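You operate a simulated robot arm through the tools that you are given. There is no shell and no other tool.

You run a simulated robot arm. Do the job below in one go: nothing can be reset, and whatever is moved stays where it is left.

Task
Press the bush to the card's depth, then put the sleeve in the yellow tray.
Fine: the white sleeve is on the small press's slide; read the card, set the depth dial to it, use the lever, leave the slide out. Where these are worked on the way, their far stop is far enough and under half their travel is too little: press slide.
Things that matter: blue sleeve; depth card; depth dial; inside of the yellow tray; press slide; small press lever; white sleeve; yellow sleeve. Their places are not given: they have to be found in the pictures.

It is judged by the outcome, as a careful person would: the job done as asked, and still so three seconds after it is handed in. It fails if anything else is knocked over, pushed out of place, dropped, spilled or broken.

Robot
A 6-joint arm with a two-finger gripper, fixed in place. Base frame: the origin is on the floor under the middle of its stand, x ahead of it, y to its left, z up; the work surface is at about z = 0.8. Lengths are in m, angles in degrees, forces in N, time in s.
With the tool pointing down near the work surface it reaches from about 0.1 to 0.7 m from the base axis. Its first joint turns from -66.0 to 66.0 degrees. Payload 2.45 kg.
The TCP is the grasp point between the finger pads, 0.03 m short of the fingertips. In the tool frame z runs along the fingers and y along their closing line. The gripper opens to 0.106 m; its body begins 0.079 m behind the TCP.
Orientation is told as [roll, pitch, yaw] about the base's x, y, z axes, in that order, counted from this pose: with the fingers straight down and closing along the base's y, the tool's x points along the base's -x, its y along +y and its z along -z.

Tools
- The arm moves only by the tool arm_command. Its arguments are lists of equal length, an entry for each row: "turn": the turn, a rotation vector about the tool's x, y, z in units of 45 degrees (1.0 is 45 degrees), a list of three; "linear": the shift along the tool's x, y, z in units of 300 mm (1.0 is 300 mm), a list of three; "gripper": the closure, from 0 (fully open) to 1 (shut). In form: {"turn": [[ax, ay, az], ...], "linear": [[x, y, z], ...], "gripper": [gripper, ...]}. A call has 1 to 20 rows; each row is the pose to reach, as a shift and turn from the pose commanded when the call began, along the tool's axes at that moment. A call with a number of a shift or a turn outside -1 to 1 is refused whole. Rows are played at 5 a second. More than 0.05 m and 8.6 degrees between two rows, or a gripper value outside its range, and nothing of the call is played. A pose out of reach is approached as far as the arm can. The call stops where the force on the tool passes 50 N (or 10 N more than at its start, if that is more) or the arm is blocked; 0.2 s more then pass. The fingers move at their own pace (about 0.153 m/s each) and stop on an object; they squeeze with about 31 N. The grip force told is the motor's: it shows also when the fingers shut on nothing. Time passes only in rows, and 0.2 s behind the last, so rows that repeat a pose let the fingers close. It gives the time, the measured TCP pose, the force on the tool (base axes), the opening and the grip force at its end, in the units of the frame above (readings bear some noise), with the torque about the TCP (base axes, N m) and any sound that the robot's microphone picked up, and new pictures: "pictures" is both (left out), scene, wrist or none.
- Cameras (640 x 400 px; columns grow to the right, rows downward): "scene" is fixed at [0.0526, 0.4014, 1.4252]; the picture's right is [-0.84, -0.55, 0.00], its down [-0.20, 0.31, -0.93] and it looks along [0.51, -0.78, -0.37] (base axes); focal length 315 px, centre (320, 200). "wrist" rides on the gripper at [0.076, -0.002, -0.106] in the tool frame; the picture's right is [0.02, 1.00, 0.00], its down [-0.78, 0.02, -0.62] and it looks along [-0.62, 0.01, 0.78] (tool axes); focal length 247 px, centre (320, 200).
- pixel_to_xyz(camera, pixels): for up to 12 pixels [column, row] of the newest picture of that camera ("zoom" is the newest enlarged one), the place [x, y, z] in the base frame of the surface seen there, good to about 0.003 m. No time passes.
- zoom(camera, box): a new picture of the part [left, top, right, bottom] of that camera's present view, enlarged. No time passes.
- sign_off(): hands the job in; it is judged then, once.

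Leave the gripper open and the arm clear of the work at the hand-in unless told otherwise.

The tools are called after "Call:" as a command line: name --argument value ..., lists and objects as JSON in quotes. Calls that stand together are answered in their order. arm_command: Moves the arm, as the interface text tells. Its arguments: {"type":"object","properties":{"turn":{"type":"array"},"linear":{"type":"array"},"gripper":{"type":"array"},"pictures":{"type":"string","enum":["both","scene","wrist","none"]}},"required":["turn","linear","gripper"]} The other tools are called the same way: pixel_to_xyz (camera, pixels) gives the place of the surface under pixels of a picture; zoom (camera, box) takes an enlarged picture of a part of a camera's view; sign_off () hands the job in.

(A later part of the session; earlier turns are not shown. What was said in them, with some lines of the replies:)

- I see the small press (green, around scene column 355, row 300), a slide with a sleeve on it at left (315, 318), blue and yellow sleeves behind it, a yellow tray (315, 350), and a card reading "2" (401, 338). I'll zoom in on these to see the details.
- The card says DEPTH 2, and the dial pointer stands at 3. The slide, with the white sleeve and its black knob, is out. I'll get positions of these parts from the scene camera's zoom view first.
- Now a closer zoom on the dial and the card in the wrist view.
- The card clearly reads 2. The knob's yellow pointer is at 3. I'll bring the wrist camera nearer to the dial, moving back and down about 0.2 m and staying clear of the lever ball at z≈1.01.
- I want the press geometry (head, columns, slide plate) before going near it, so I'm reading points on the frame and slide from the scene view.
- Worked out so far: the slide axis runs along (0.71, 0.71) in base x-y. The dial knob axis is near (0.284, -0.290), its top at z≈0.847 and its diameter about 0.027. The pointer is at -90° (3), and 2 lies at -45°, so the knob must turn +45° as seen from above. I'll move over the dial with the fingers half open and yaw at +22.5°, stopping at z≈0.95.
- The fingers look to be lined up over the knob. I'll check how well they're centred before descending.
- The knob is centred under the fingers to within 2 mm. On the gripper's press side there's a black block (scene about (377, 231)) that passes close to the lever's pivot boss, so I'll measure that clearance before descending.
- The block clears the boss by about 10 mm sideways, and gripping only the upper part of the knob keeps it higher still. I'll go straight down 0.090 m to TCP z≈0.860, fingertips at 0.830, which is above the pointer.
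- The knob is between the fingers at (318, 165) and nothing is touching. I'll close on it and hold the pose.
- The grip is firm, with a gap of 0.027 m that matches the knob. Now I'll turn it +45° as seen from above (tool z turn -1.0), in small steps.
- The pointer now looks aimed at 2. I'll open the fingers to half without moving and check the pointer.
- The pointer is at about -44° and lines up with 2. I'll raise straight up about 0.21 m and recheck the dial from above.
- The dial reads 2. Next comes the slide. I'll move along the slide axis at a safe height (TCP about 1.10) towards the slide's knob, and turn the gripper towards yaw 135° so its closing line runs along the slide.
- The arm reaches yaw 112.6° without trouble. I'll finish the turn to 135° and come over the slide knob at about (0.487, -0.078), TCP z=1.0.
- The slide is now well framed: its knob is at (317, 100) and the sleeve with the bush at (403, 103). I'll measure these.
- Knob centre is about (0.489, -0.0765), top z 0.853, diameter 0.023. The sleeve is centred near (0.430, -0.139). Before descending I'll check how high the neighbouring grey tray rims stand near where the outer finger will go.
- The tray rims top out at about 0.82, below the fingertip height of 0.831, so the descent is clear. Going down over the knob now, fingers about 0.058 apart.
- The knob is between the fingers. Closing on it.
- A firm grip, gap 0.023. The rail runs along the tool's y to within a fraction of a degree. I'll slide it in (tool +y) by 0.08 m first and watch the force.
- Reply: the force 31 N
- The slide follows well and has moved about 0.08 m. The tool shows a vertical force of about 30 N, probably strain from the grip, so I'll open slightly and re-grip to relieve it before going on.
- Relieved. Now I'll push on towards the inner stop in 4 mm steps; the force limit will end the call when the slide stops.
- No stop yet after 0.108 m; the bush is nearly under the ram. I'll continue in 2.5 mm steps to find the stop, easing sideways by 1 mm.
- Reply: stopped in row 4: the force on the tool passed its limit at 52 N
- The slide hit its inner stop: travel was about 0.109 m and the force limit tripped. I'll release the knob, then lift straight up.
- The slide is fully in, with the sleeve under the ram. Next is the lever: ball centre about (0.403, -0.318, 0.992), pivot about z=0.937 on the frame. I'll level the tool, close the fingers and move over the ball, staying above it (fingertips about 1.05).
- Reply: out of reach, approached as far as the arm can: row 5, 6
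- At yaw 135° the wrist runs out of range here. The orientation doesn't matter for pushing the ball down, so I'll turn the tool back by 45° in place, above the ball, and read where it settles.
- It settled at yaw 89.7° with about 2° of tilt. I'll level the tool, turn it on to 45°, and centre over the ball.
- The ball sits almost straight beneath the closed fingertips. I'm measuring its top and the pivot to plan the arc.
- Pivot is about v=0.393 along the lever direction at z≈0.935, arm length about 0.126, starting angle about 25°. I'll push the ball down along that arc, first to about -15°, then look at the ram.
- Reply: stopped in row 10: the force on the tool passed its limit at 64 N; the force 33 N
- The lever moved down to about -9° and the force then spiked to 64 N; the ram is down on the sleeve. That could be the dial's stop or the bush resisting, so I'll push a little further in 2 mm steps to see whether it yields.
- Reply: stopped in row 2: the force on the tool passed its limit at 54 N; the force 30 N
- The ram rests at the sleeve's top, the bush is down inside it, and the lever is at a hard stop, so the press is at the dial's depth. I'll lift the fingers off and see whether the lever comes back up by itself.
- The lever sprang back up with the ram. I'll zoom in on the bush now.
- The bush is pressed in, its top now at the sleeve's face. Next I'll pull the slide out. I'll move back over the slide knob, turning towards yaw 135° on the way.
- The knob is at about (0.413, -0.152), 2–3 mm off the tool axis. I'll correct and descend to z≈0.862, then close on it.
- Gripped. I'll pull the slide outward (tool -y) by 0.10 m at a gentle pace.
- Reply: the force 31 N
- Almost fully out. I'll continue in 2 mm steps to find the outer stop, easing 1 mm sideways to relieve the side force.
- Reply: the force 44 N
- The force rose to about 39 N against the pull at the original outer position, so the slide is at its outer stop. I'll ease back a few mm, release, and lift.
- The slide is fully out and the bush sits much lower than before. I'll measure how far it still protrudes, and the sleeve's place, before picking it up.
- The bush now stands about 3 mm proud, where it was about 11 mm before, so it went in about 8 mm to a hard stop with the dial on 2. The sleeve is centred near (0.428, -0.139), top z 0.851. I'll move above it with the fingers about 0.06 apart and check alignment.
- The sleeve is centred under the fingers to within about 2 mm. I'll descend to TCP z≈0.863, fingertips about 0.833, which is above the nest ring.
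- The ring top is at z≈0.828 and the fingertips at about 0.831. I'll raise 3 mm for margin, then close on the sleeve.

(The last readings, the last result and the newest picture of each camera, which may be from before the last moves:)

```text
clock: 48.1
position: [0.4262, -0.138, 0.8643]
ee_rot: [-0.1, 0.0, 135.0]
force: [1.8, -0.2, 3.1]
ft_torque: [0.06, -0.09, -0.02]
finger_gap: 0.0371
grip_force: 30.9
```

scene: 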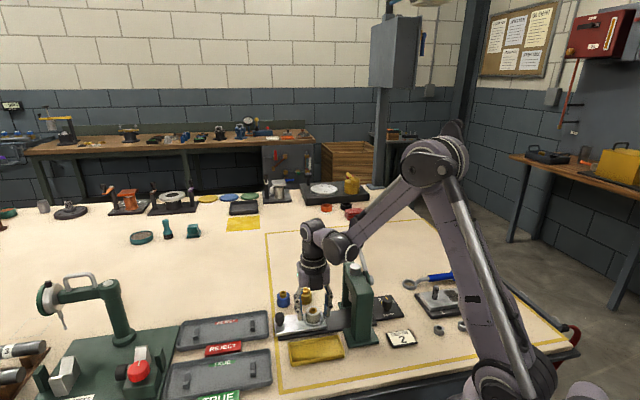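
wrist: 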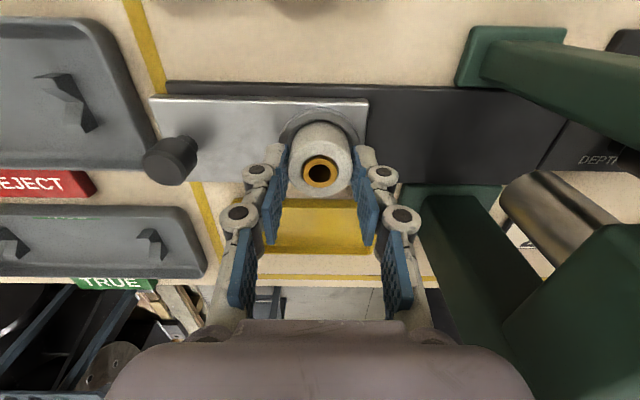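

The grip holds, gap 0.037. I'll lift straight up 0.07 m and check that the sleeve comes and the slide stays.

Call:
arm_command --turn '[[0, 0, 0], [0, 0, 0], [0, 0, 0], [0, 0, 0], [0, 0, 0]]' --linear '[[0, 0, -0.03], [0, 0, -0.08], [0, 0, -0.16], [0, 0, -0.23], [0, 0, -0.23]]' --gripper '[1, 1, 1, 1, 1]'

Call:
zoom --camera "scene" --box '[265, 240, 385, 360]'

```text
clock: 49.3
position: [0.4261, -0.1379, 0.9363]
ee_rot: [0.0, 0.0, 135.0]
force: [0.1, 0.0, 0.2]
ft_torque: [-0.05, -0.01, -0.02]
finger_gap: 0.0
grip_force: 28.6
```

scene: 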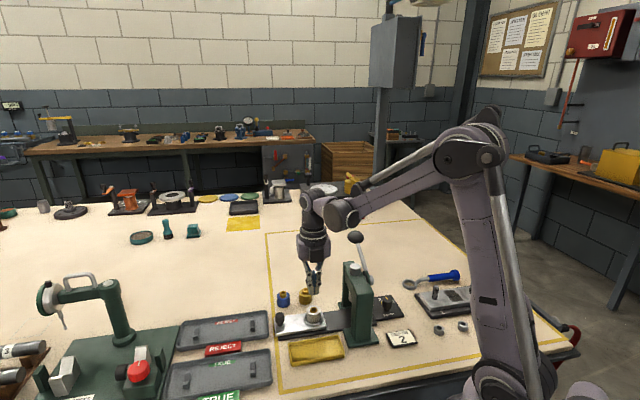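
wrist: 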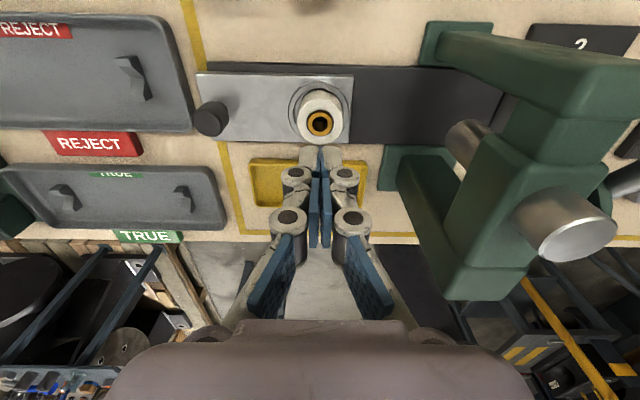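

```text
3.33 times, centred on (325, 300) of scene
```

zoom: 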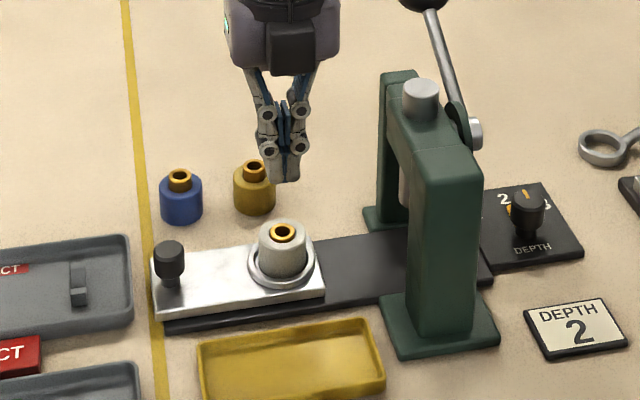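

The fingers slipped off: the gap went to 0 and the sleeve is still seated in its nest with the slide unmoved. I was about 5 mm off-centre and gripping high. I'll look again to re-centre properly.

Call:
zoom --camera "wrist" --box '[260, 60, 380, 170]'

Call:
zoom --camera "scene" --box '[295, 300, 335, 330]'

Call:
pixel_to_xyz --camera "wrist" --pixels '[[301, 120], [339, 120], [320, 98], [308, 107], [332, 107], [320, 137], [308, 130], [332, 130], [320, 112], [327, 117], [313, 117], [293, 110]]'

```text
3.64 times, centred on (320, 115) of wrist
```

zoom: 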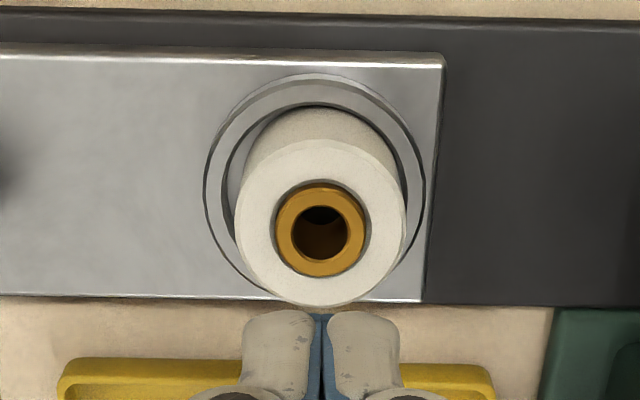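

```text
13.33 times, centred on (315, 315) of scene
```

zoom: 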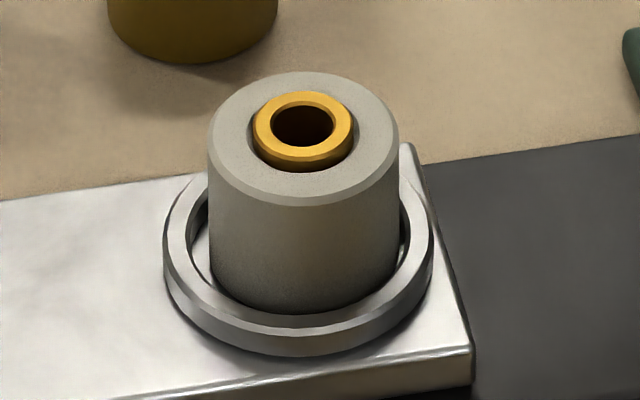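

```text
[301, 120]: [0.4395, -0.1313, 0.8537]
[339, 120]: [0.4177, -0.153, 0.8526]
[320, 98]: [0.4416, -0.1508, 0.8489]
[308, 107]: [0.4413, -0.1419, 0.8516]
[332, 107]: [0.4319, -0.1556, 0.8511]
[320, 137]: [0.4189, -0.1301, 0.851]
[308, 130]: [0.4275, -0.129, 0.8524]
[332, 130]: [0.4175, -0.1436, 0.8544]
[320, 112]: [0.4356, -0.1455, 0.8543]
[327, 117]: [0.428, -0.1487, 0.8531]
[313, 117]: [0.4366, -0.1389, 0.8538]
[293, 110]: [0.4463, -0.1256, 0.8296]
```

The sleeve centre is about 4.5 mm further along tool +x. I'll open, shift, descend to TCP z≈0.8615 and close with a longer hold.

Call:
arm_command --turn '[[0, 0, 0], [0, 0, 0], [0, 0, 0], [0, 0, 0], [0, 0, 0], [0, 0, 0], [0, 0, 0]]' --linear '[[0.008, 0, 0], [0.015, 0, 0], [0.015, 0, 0.07], [0.015, 0, 0.15], [0.015, 0, 0.22], [0.015, 0, 0.248], [0.015, 0, 0.248]]' --gripper '[0.434, 0.434, 0.434, 0.434, 0.434, 0.434, 0.434]' --pictures "wrist"

Call:
zoom --camera "wrist" --box '[240, 90, 400, 210]'

```text
clock: 50.9
position: [0.4293, -0.1419, 0.8582]
ee_rot: [0.0, 0.1, 135.0]
force: [-1.0, 0.9, -0.3]
ft_torque: [0.01, -0.02, -0.01]
finger_gap: 0.0598
grip_force: 0.2
```

wrist: 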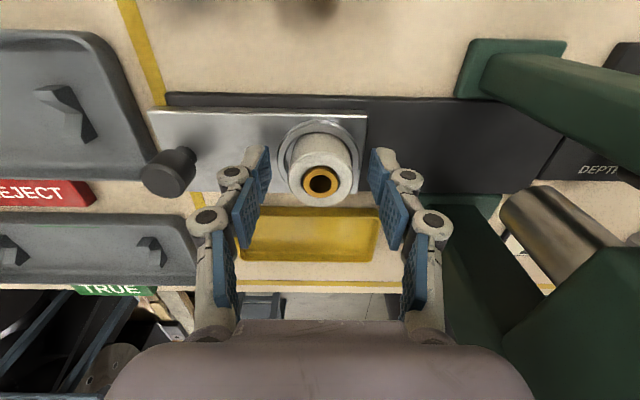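

```text
3.33 times, centred on (320, 150) of wrist
```

zoom: 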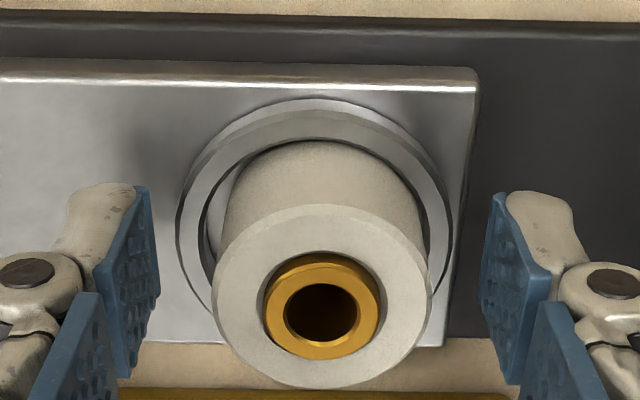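

Now well centred. I'll raise 2.5 mm so the tips clear the ring top, then close and hold a full second.

Call:
arm_command --turn '[[0, 0, 0], [0, 0, 0], [0, 0, 0], [0, 0, 0], [0, 0, 0], [0, 0, 0], [0, 0, 0]]' --linear '[[0, 0, -0.008], [0, 0, -0.008], [0, 0, -0.008], [0, 0, -0.008], [0, 0, -0.008], [0, 0, -0.008], [0, 0, -0.008]]' --gripper '[0.434, 0.434, 1, 1, 1, 1, 1]'

Call:
zoom --camera "wrist" --box '[240, 90, 400, 210]'

Call:
zoom --camera "scene" --box '[280, 270, 350, 340]'

```text
clock: 52.5
position: [0.4295, -0.1414, 0.8629]
ee_rot: [-0.1, 0.0, 135.1]
force: [-0.4, -1.4, 6.1]
ft_torque: [-0.01, 0.03, 0.01]
finger_gap: 0.0368
grip_force: 31.0
```

scene: 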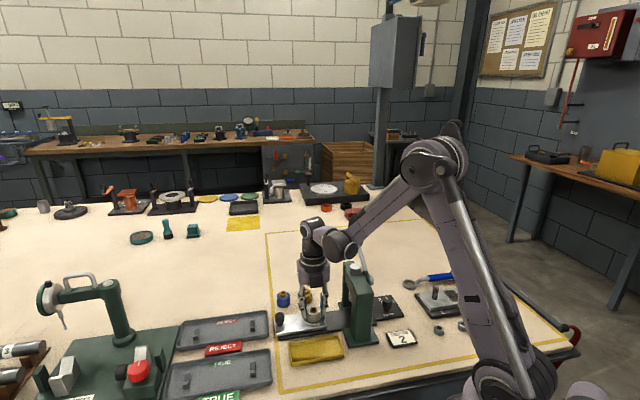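
wrist: 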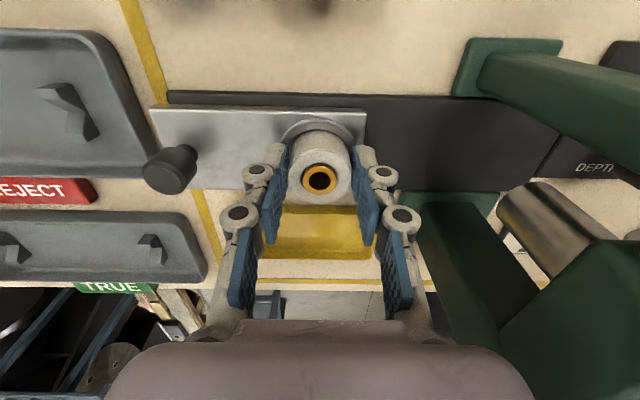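

```text
3.33 times, centred on (320, 150) of wrist
```

zoom: 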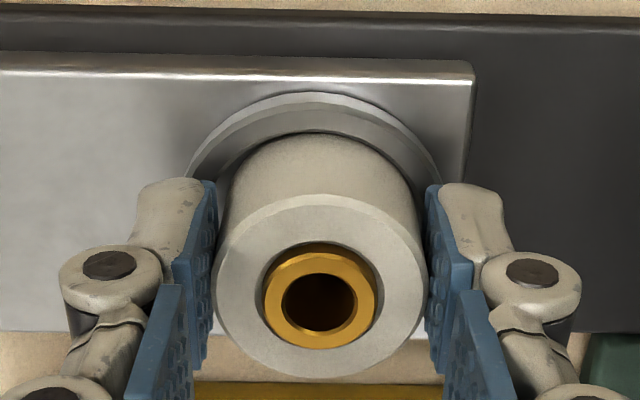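

```text
5.71 times, centred on (315, 305) of scene
```

zoom: 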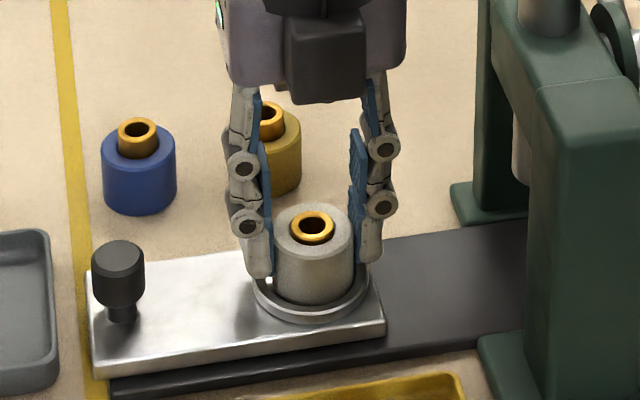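

Both pads are on the sleeve (gap 0.0368). I'll lift very slowly, 2 mm per step, for 12 mm and check the gap.

Call:
arm_command --turn '[[0, 0, 0], [0, 0, 0], [0, 0, 0], [0, 0, 0], [0, 0, 0], [0, 0, 0], [0, 0, 0]]' --linear '[[0, 0, -0.005], [0, 0, -0.01], [0, 0, -0.017], [0, 0, -0.024], [0, 0, -0.031], [0, 0, -0.038], [0, 0, -0.038]]' --gripper '[1, 1, 1, 1, 1, 1, 1]'

Call:
zoom --camera "scene" --box '[280, 270, 350, 340]'

```text
clock: 54.1
position: [0.4299, -0.1407, 0.8731]
ee_rot: [-0.1, 0.0, 135.0]
force: [-0.1, 0.1, -2.1]
ft_torque: [0.03, 0.0, 0.07]
finger_gap: 0.037
grip_force: 30.7
```

scene: 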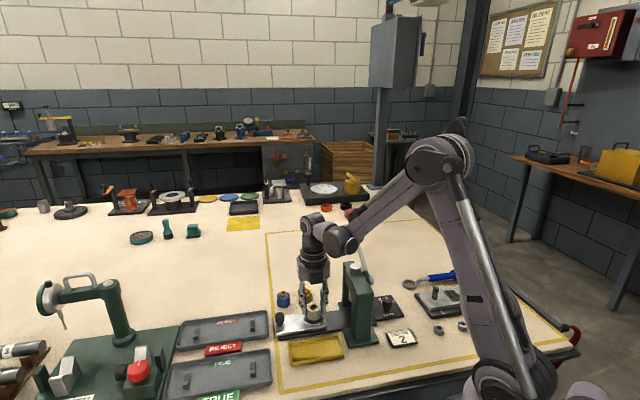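
wrist: 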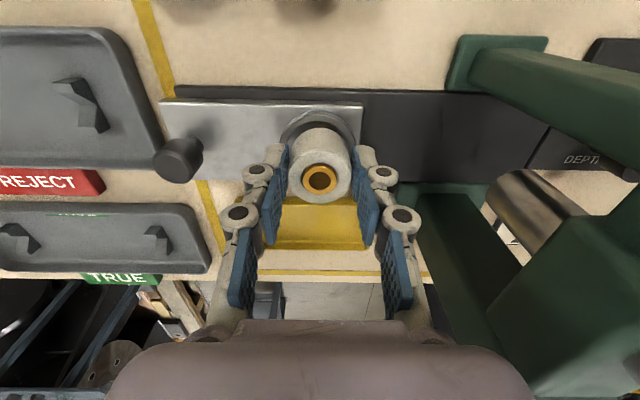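

```text
5.71 times, centred on (315, 305) of scene
```

zoom: 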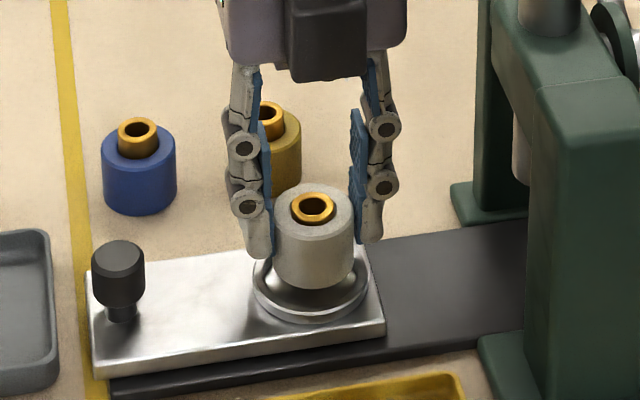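

It's lifting this time: the sleeve base is clear of the ring and the gap is steady at 0.037. I'll lift another 14 mm slowly.

Call:
arm_command --turn '[[0, 0, 0], [0, 0, 0], [0, 0, 0], [0, 0, 0], [0, 0, 0], [0, 0, 0], [0, 0, 0], [0, 0, 0]]' --linear '[[0, 0, -0.005], [0, 0, -0.011], [0, 0, -0.018], [0, 0, -0.025], [0, 0, -0.032], [0, 0, -0.039], [0, 0, -0.045], [0, 0, -0.047]]' --gripper '[1, 1, 1, 1, 1, 1, 1, 1]'

Call:
zoom --camera "scene" --box '[270, 260, 360, 360]'

Call:
zoom --camera "wrist" --box '[220, 90, 420, 270]'

```text
clock: 55.9
position: [0.4296, -0.1412, 0.8886]
ee_rot: [0.1, 0.0, 135.1]
force: [0.6, 0.0, -2.1]
ft_torque: [-0.02, -0.03, 0.0]
finger_gap: 0.0369
grip_force: 30.8
```

scene: 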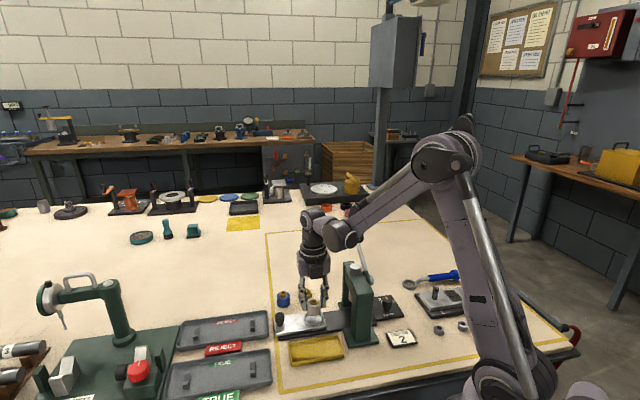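
wrist: 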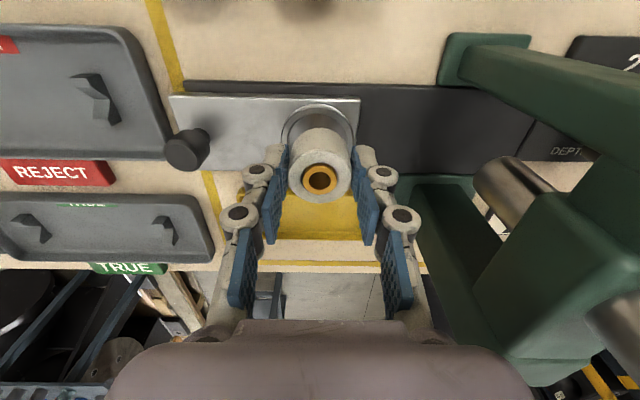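

```text
4.00 times, centred on (315, 310) of scene
```

zoom: 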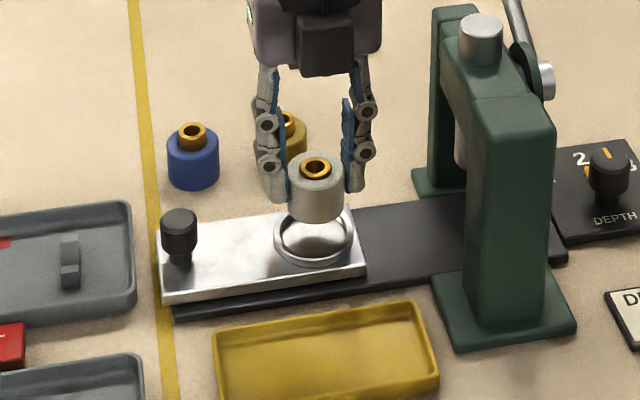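

```text
2.22 times, centred on (320, 180) of wrist
```

zoom: 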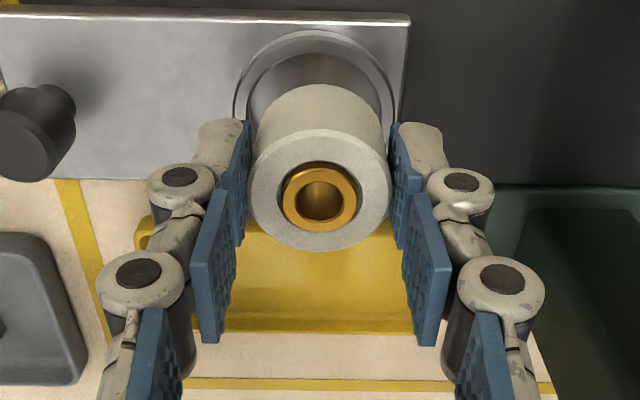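

The sleeve is held securely; the bush stays at the same spot in the wrist picture. I'll carry it slowly over the tray centre at about (0.3735, -0.068).

Call:
arm_command --turn '[[0, 0, 0], [0, 0, 0], [0, 0, 0], [0, 0, 0], [0, 0, 0], [0, 0, 0], [0, 0, 0], [0, 0, 0], [0, 0, 0], [0, 0, 0], [0, 0, 0], [0, 0, 0], [0, 0, 0], [0, 0, 0]]' --linear '[[-0.01, -0.001, 0], [-0.03, -0.004, 0], [-0.06, -0.008, 0], [-0.09, -0.012, 0], [-0.12, -0.016, 0], [-0.15, -0.02, 0], [-0.18, -0.024, 0], [-0.21, -0.028, 0], [-0.24, -0.032, 0], [-0.265, -0.036, 0], [-0.285, -0.039, 0], [-0.298, -0.041, 0], [-0.303, -0.042, 0], [-0.303, -0.042, 0]]' --gripper '[1, 1, 1, 1, 1, 1, 1, 1, 1, 1, 1, 1, 1, 1]'

Call:
zoom --camera "scene" --box '[270, 270, 370, 380]'

Call:
zoom --camera "wrist" --box '[220, 80, 420, 260]'

```text
clock: 58.9
position: [0.3747, -0.0684, 0.8891]
ee_rot: [0.0, 0.0, 135.0]
force: [-0.4, 0.0, -1.8]
ft_torque: [0.03, -0.01, 0.0]
finger_gap: 0.0371
grip_force: 30.5
```

scene: 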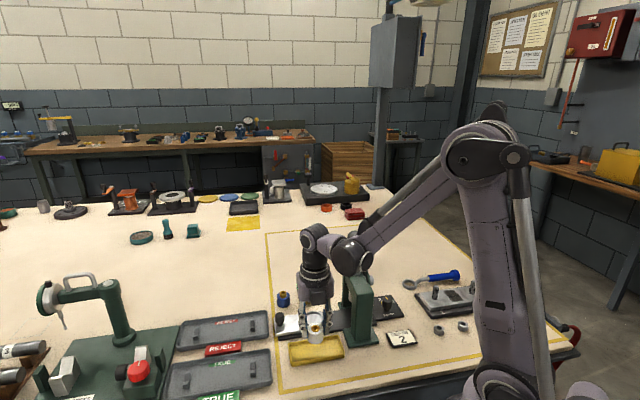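
wrist: 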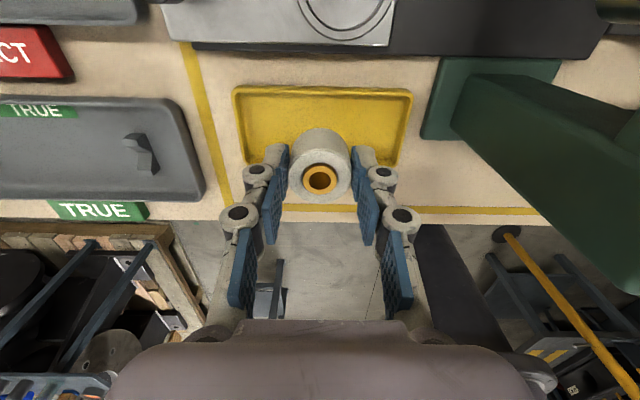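

```text
3.64 times, centred on (320, 325) of scene
```

zoom: 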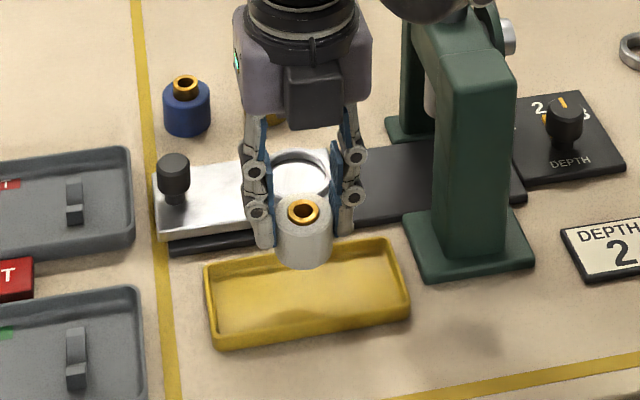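

```text
2.22 times, centred on (320, 170) of wrist
```

zoom: 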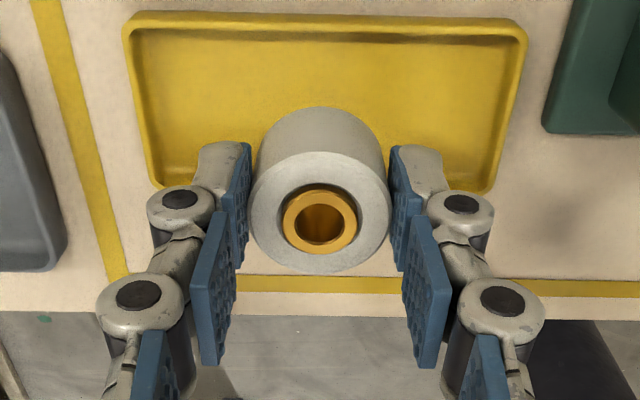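

The sleeve hangs over the tray. I'll measure the tray rim and floor from this view to confirm the spot and the lowering distance.

Call:
pixel_to_xyz --camera "wrist" --pixels '[[234, 91], [411, 94], [320, 91], [395, 163], [250, 162], [240, 130], [402, 130], [270, 120], [370, 120], [320, 110], [320, 206], [310, 160]]'

Call:
pixel_to_xyz --camera "scene" --pixels '[[290, 348], [340, 335], [343, 355], [292, 362], [315, 358], [300, 345], [330, 345], [315, 350], [315, 331], [315, 337]]'

```text
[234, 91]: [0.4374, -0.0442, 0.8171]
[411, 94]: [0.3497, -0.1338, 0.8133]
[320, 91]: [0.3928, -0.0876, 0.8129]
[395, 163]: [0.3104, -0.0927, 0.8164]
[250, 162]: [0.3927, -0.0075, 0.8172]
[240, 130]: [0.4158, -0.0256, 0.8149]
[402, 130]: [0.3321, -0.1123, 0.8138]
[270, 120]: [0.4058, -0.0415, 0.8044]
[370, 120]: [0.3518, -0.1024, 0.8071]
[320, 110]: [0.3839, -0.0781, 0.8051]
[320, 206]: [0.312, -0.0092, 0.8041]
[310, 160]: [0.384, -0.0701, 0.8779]
```

```text
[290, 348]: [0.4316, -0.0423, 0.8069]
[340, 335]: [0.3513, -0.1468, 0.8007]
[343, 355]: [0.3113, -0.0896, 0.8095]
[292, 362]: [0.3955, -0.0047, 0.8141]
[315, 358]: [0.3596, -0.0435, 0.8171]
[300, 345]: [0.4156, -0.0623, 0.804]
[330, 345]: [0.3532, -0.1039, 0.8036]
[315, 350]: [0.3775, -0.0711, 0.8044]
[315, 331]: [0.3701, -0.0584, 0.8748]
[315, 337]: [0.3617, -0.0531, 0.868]
```

The tray's inside centre is at about u=0.214, v=0.3125 and the sleeve is within 2 mm of it. The tray floor is at z≈0.8043 and the sleeve base at about 0.848. I'll lower 0.039 m slowly.

Call:
arm_command --turn '[[0, 0, 0], [0, 0, 0], [0, 0, 0], [0, 0, 0], [0, 0, 0], [0, 0, 0], [0, 0, 0], [0, 0, 0], [0, 0, 0], [0, 0, 0]]' --linear '[[0, 0.003, 0.008], [0, 0.006, 0.022], [0, 0.006, 0.04], [0, 0.006, 0.06], [0, 0.006, 0.08], [0, 0.006, 0.098], [0, 0.006, 0.112], [0, 0.006, 0.122], [0, 0.006, 0.13], [0, 0.006, 0.13]]' --gripper '[1, 1, 1, 1, 1, 1, 1, 1, 1, 1]'

Call:
zoom --camera "scene" --box '[280, 300, 350, 370]'

```text
clock: 61.1
position: [0.3737, -0.0707, 0.8487]
ee_rot: [0.1, -0.1, 135.0]
force: [0.6, -0.1, -2.2]
ft_torque: [0.0, 0.0, -0.04]
finger_gap: 0.0368
grip_force: 31.0
```

scene: 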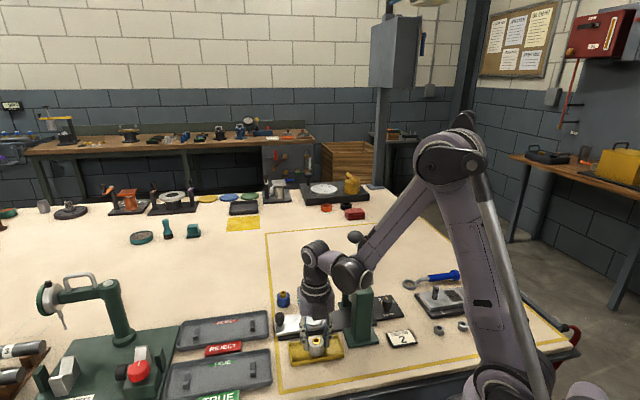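
wrist: 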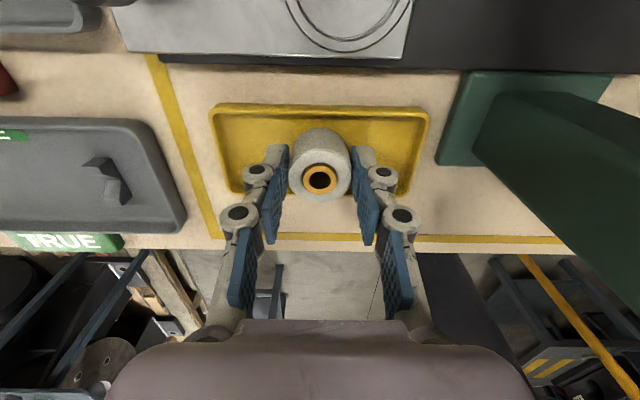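

```text
5.71 times, centred on (315, 335) of scene
```

zoom: 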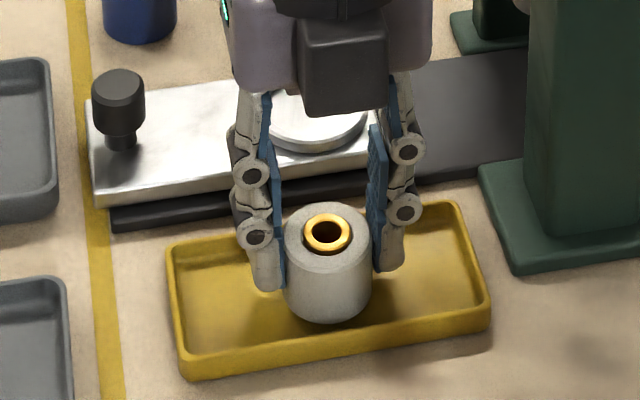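

Still hanging (weight -2.2 N) with the base just above the floor. Lowering another 3 mm in 1 mm steps.

Call:
arm_command --turn '[[0, 0, 0], [0, 0, 0], [0, 0, 0], [0, 0, 0]]' --linear '[[0, 0, 0.0033], [0, 0, 0.0067], [0, 0, 0.01], [0, 0, 0.01]]' --gripper '[1, 1, 1, 1]' --pictures "scene"

Call:
zoom --camera "scene" --box '[295, 320, 335, 360]'

```text
clock: 62.1
position: [0.3729, -0.0707, 0.8458]
ee_rot: [-0.1, 0.1, 135.0]
force: [0.4, -1.2, 23.1]
ft_torque: [0.02, 0.01, 0.05]
finger_gap: 0.0368
grip_force: 30.9
```

scene: 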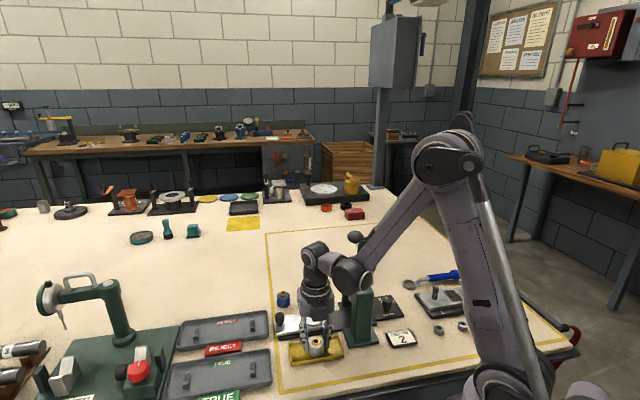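

```text
10.00 times, centred on (315, 340) of scene
```

zoom: 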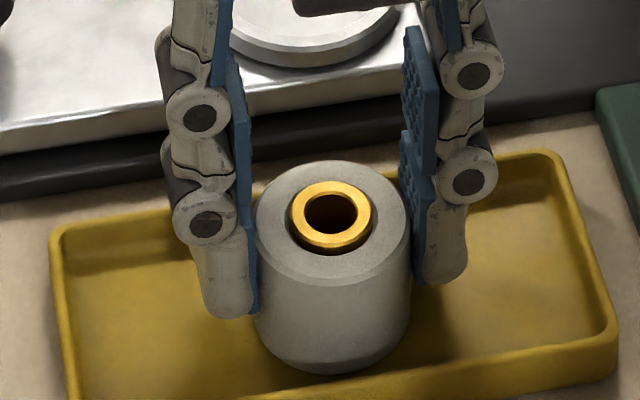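

The sleeve has touched down on the tray floor (+23 N). I'll ease up 1.5 mm, open the fingers moderately (they stay inside the tray's length), and lift straight up.

Call:
arm_command --turn '[[0, 0, 0], [0, 0, 0], [0, 0, 0], [0, 0, 0], [0, 0, 0], [0, 0, 0], [0, 0, 0], [0, 0, 0], [0, 0, 0], [0, 0, 0], [0, 0, 0]]' --linear '[[0, 0, -0.005], [0, 0, -0.005], [0, 0, -0.005], [0, 0, -0.005], [0, 0, -0.02], [0, 0, -0.06], [0, 0, -0.14], [0, 0, -0.25], [0, 0, -0.38], [0, 0, -0.5], [0, 0, -0.5]]' --gripper '[1, 0.45, 0.45, 0.45, 0.45, 0.45, 0.45, 0.45, 0.45, 0.45, 0.45]'

Call:
zoom --camera "scene" --box '[260, 270, 380, 370]'

Call:
zoom --camera "wrist" --box '[200, 40, 440, 190]'

```text
clock: 64.5
position: [0.3733, -0.0696, 0.9955]
ee_rot: [-0.1, -0.1, 135.0]
force: [0.3, -0.2, -0.6]
ft_torque: [-0.01, 0.02, -0.02]
finger_gap: 0.0583
grip_force: 0.1
```

scene: 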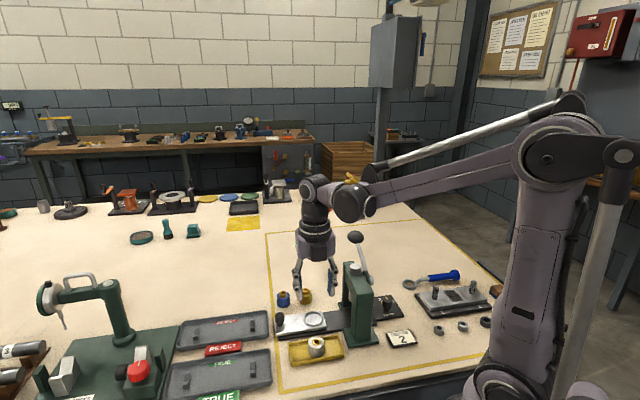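
wrist: 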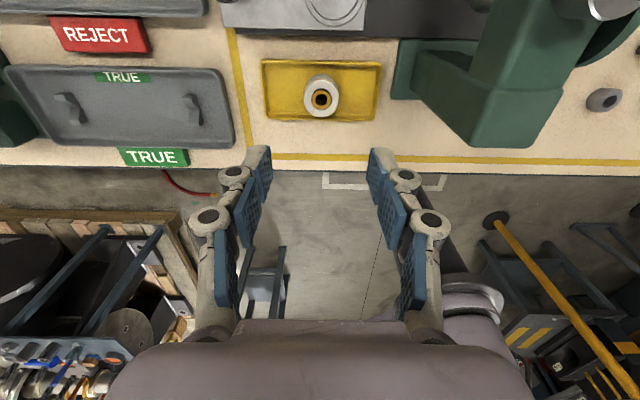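

```text
4.00 times, centred on (320, 320) of scene
```

zoom: 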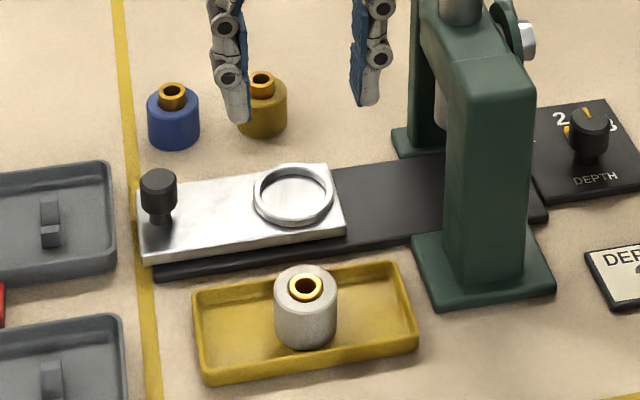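

```text
2.67 times, centred on (320, 115) of wrist
```

zoom: 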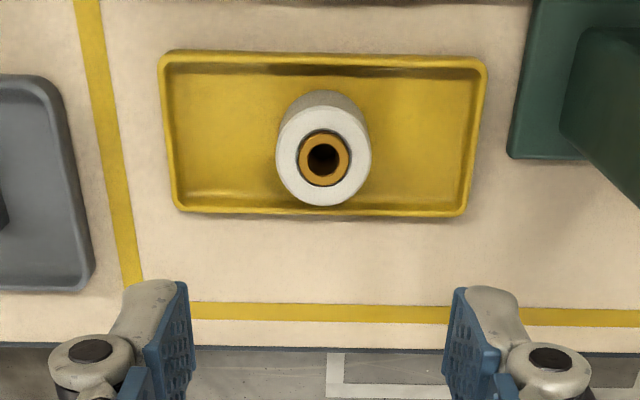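

The sleeve stands upright in the yellow tray and the slide is at its outer place. I'll open the gripper fully, raise the arm clear, and check everything once more.

Call:
arm_command --turn '[[0, 0, 0], [0, 0, 0], [0, 0, 0], [0, 0, 0], [0, 0, 0], [0, 0, 0]]' --linear '[[0, 0, -0.12], [0, 0, -0.26], [0, 0, -0.4], [0, 0, -0.54], [0, 0, -0.66], [0, 0, -0.66]]' --gripper '[0.45, 0.45, 0.2, 0, 0, 0]'

Call:
zoom --camera "scene" --box '[250, 220, 430, 370]'

Call:
zoom --camera "scene" --box '[350, 280, 430, 340]'

Call:
pixel_to_xyz --camera "scene" --pixels '[[280, 314], [316, 348], [316, 341], [316, 352]]'

```text
clock: 65.9
position: [0.3741, -0.0689, 1.1938]
ee_rot: [0.0, 0.0, 135.0]
force: [0.1, 0.1, 0.7]
ft_torque: [0.01, 0.01, 0.0]
finger_gap: 0.1058
grip_force: 0.1
```

scene: 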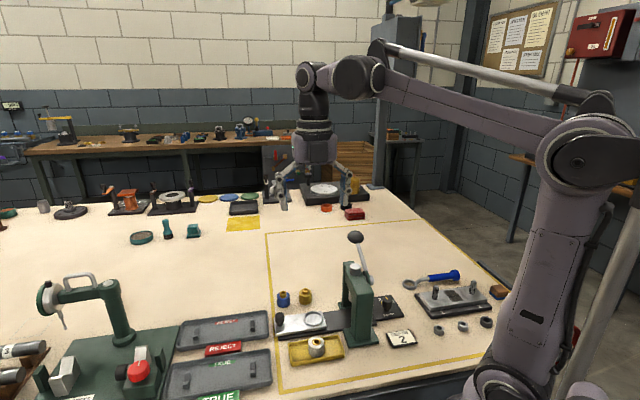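
wrist: 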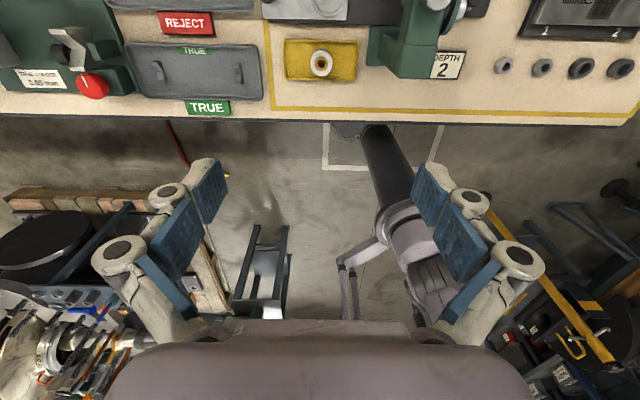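

```text
2.67 times, centred on (340, 295) of scene
```

zoom: 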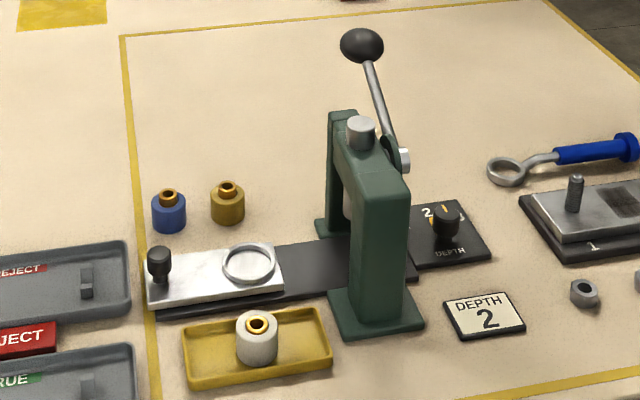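

```text
6.67 times, centred on (390, 310) of scene
```

zoom: 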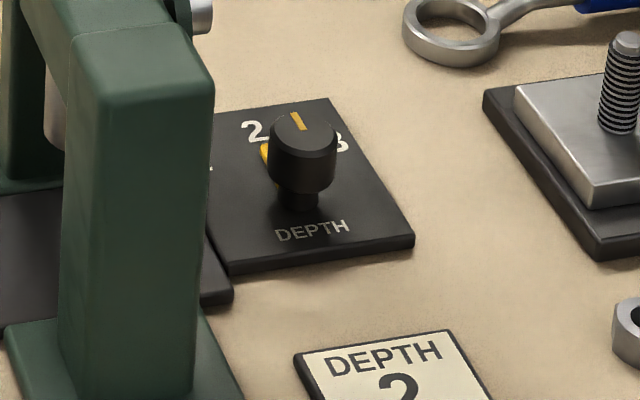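

```text
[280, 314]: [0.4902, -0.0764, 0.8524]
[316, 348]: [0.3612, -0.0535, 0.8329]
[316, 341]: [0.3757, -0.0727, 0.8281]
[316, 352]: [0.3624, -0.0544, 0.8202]
```

The final check looks right:
- **Dial:** on 2, matching the card.
- **Bush:** pressed to the lever's stop, and the lever has returned up.
- **Slide:** fully out, with its knob back at its starting place.
- **White sleeve:** upright inside the yellow tray.
- **Blue and yellow sleeves:** untouched.
- **Arm:** gripper open and well clear at z≈1.19.

I'm handing the job in.

Call:
sign_off

```text
The job is handed in.
```

The bush is pressed to depth 2, as the card asks, and the white sleeve is standing in the yellow tray. The job is handed in; I haven't seen the judgement.

- **Depth:** I turned the dial from 3 to 2, pushed the slide in to its inner stop and pulled the lever down until it would go no further. The bush went in about 8 mm and now stands about 3 mm proud of the sleeve. I took the lever's hard stop as the set depth, since nothing on the press gives a direct depth reading.
- **Slide:** it is back at its outer stop, and the lever sprang up by itself.
- **Sleeve:** my first grip slipped off while lifting, and the sleeve stayed in its holder on the slide. I re-centred, lifted it slowly and set it down upright near the middle of the tray.

In the last pictures the blue and yellow sleeves and the things around them looked unmoved. The gripper is open and the arm is clear of the work.
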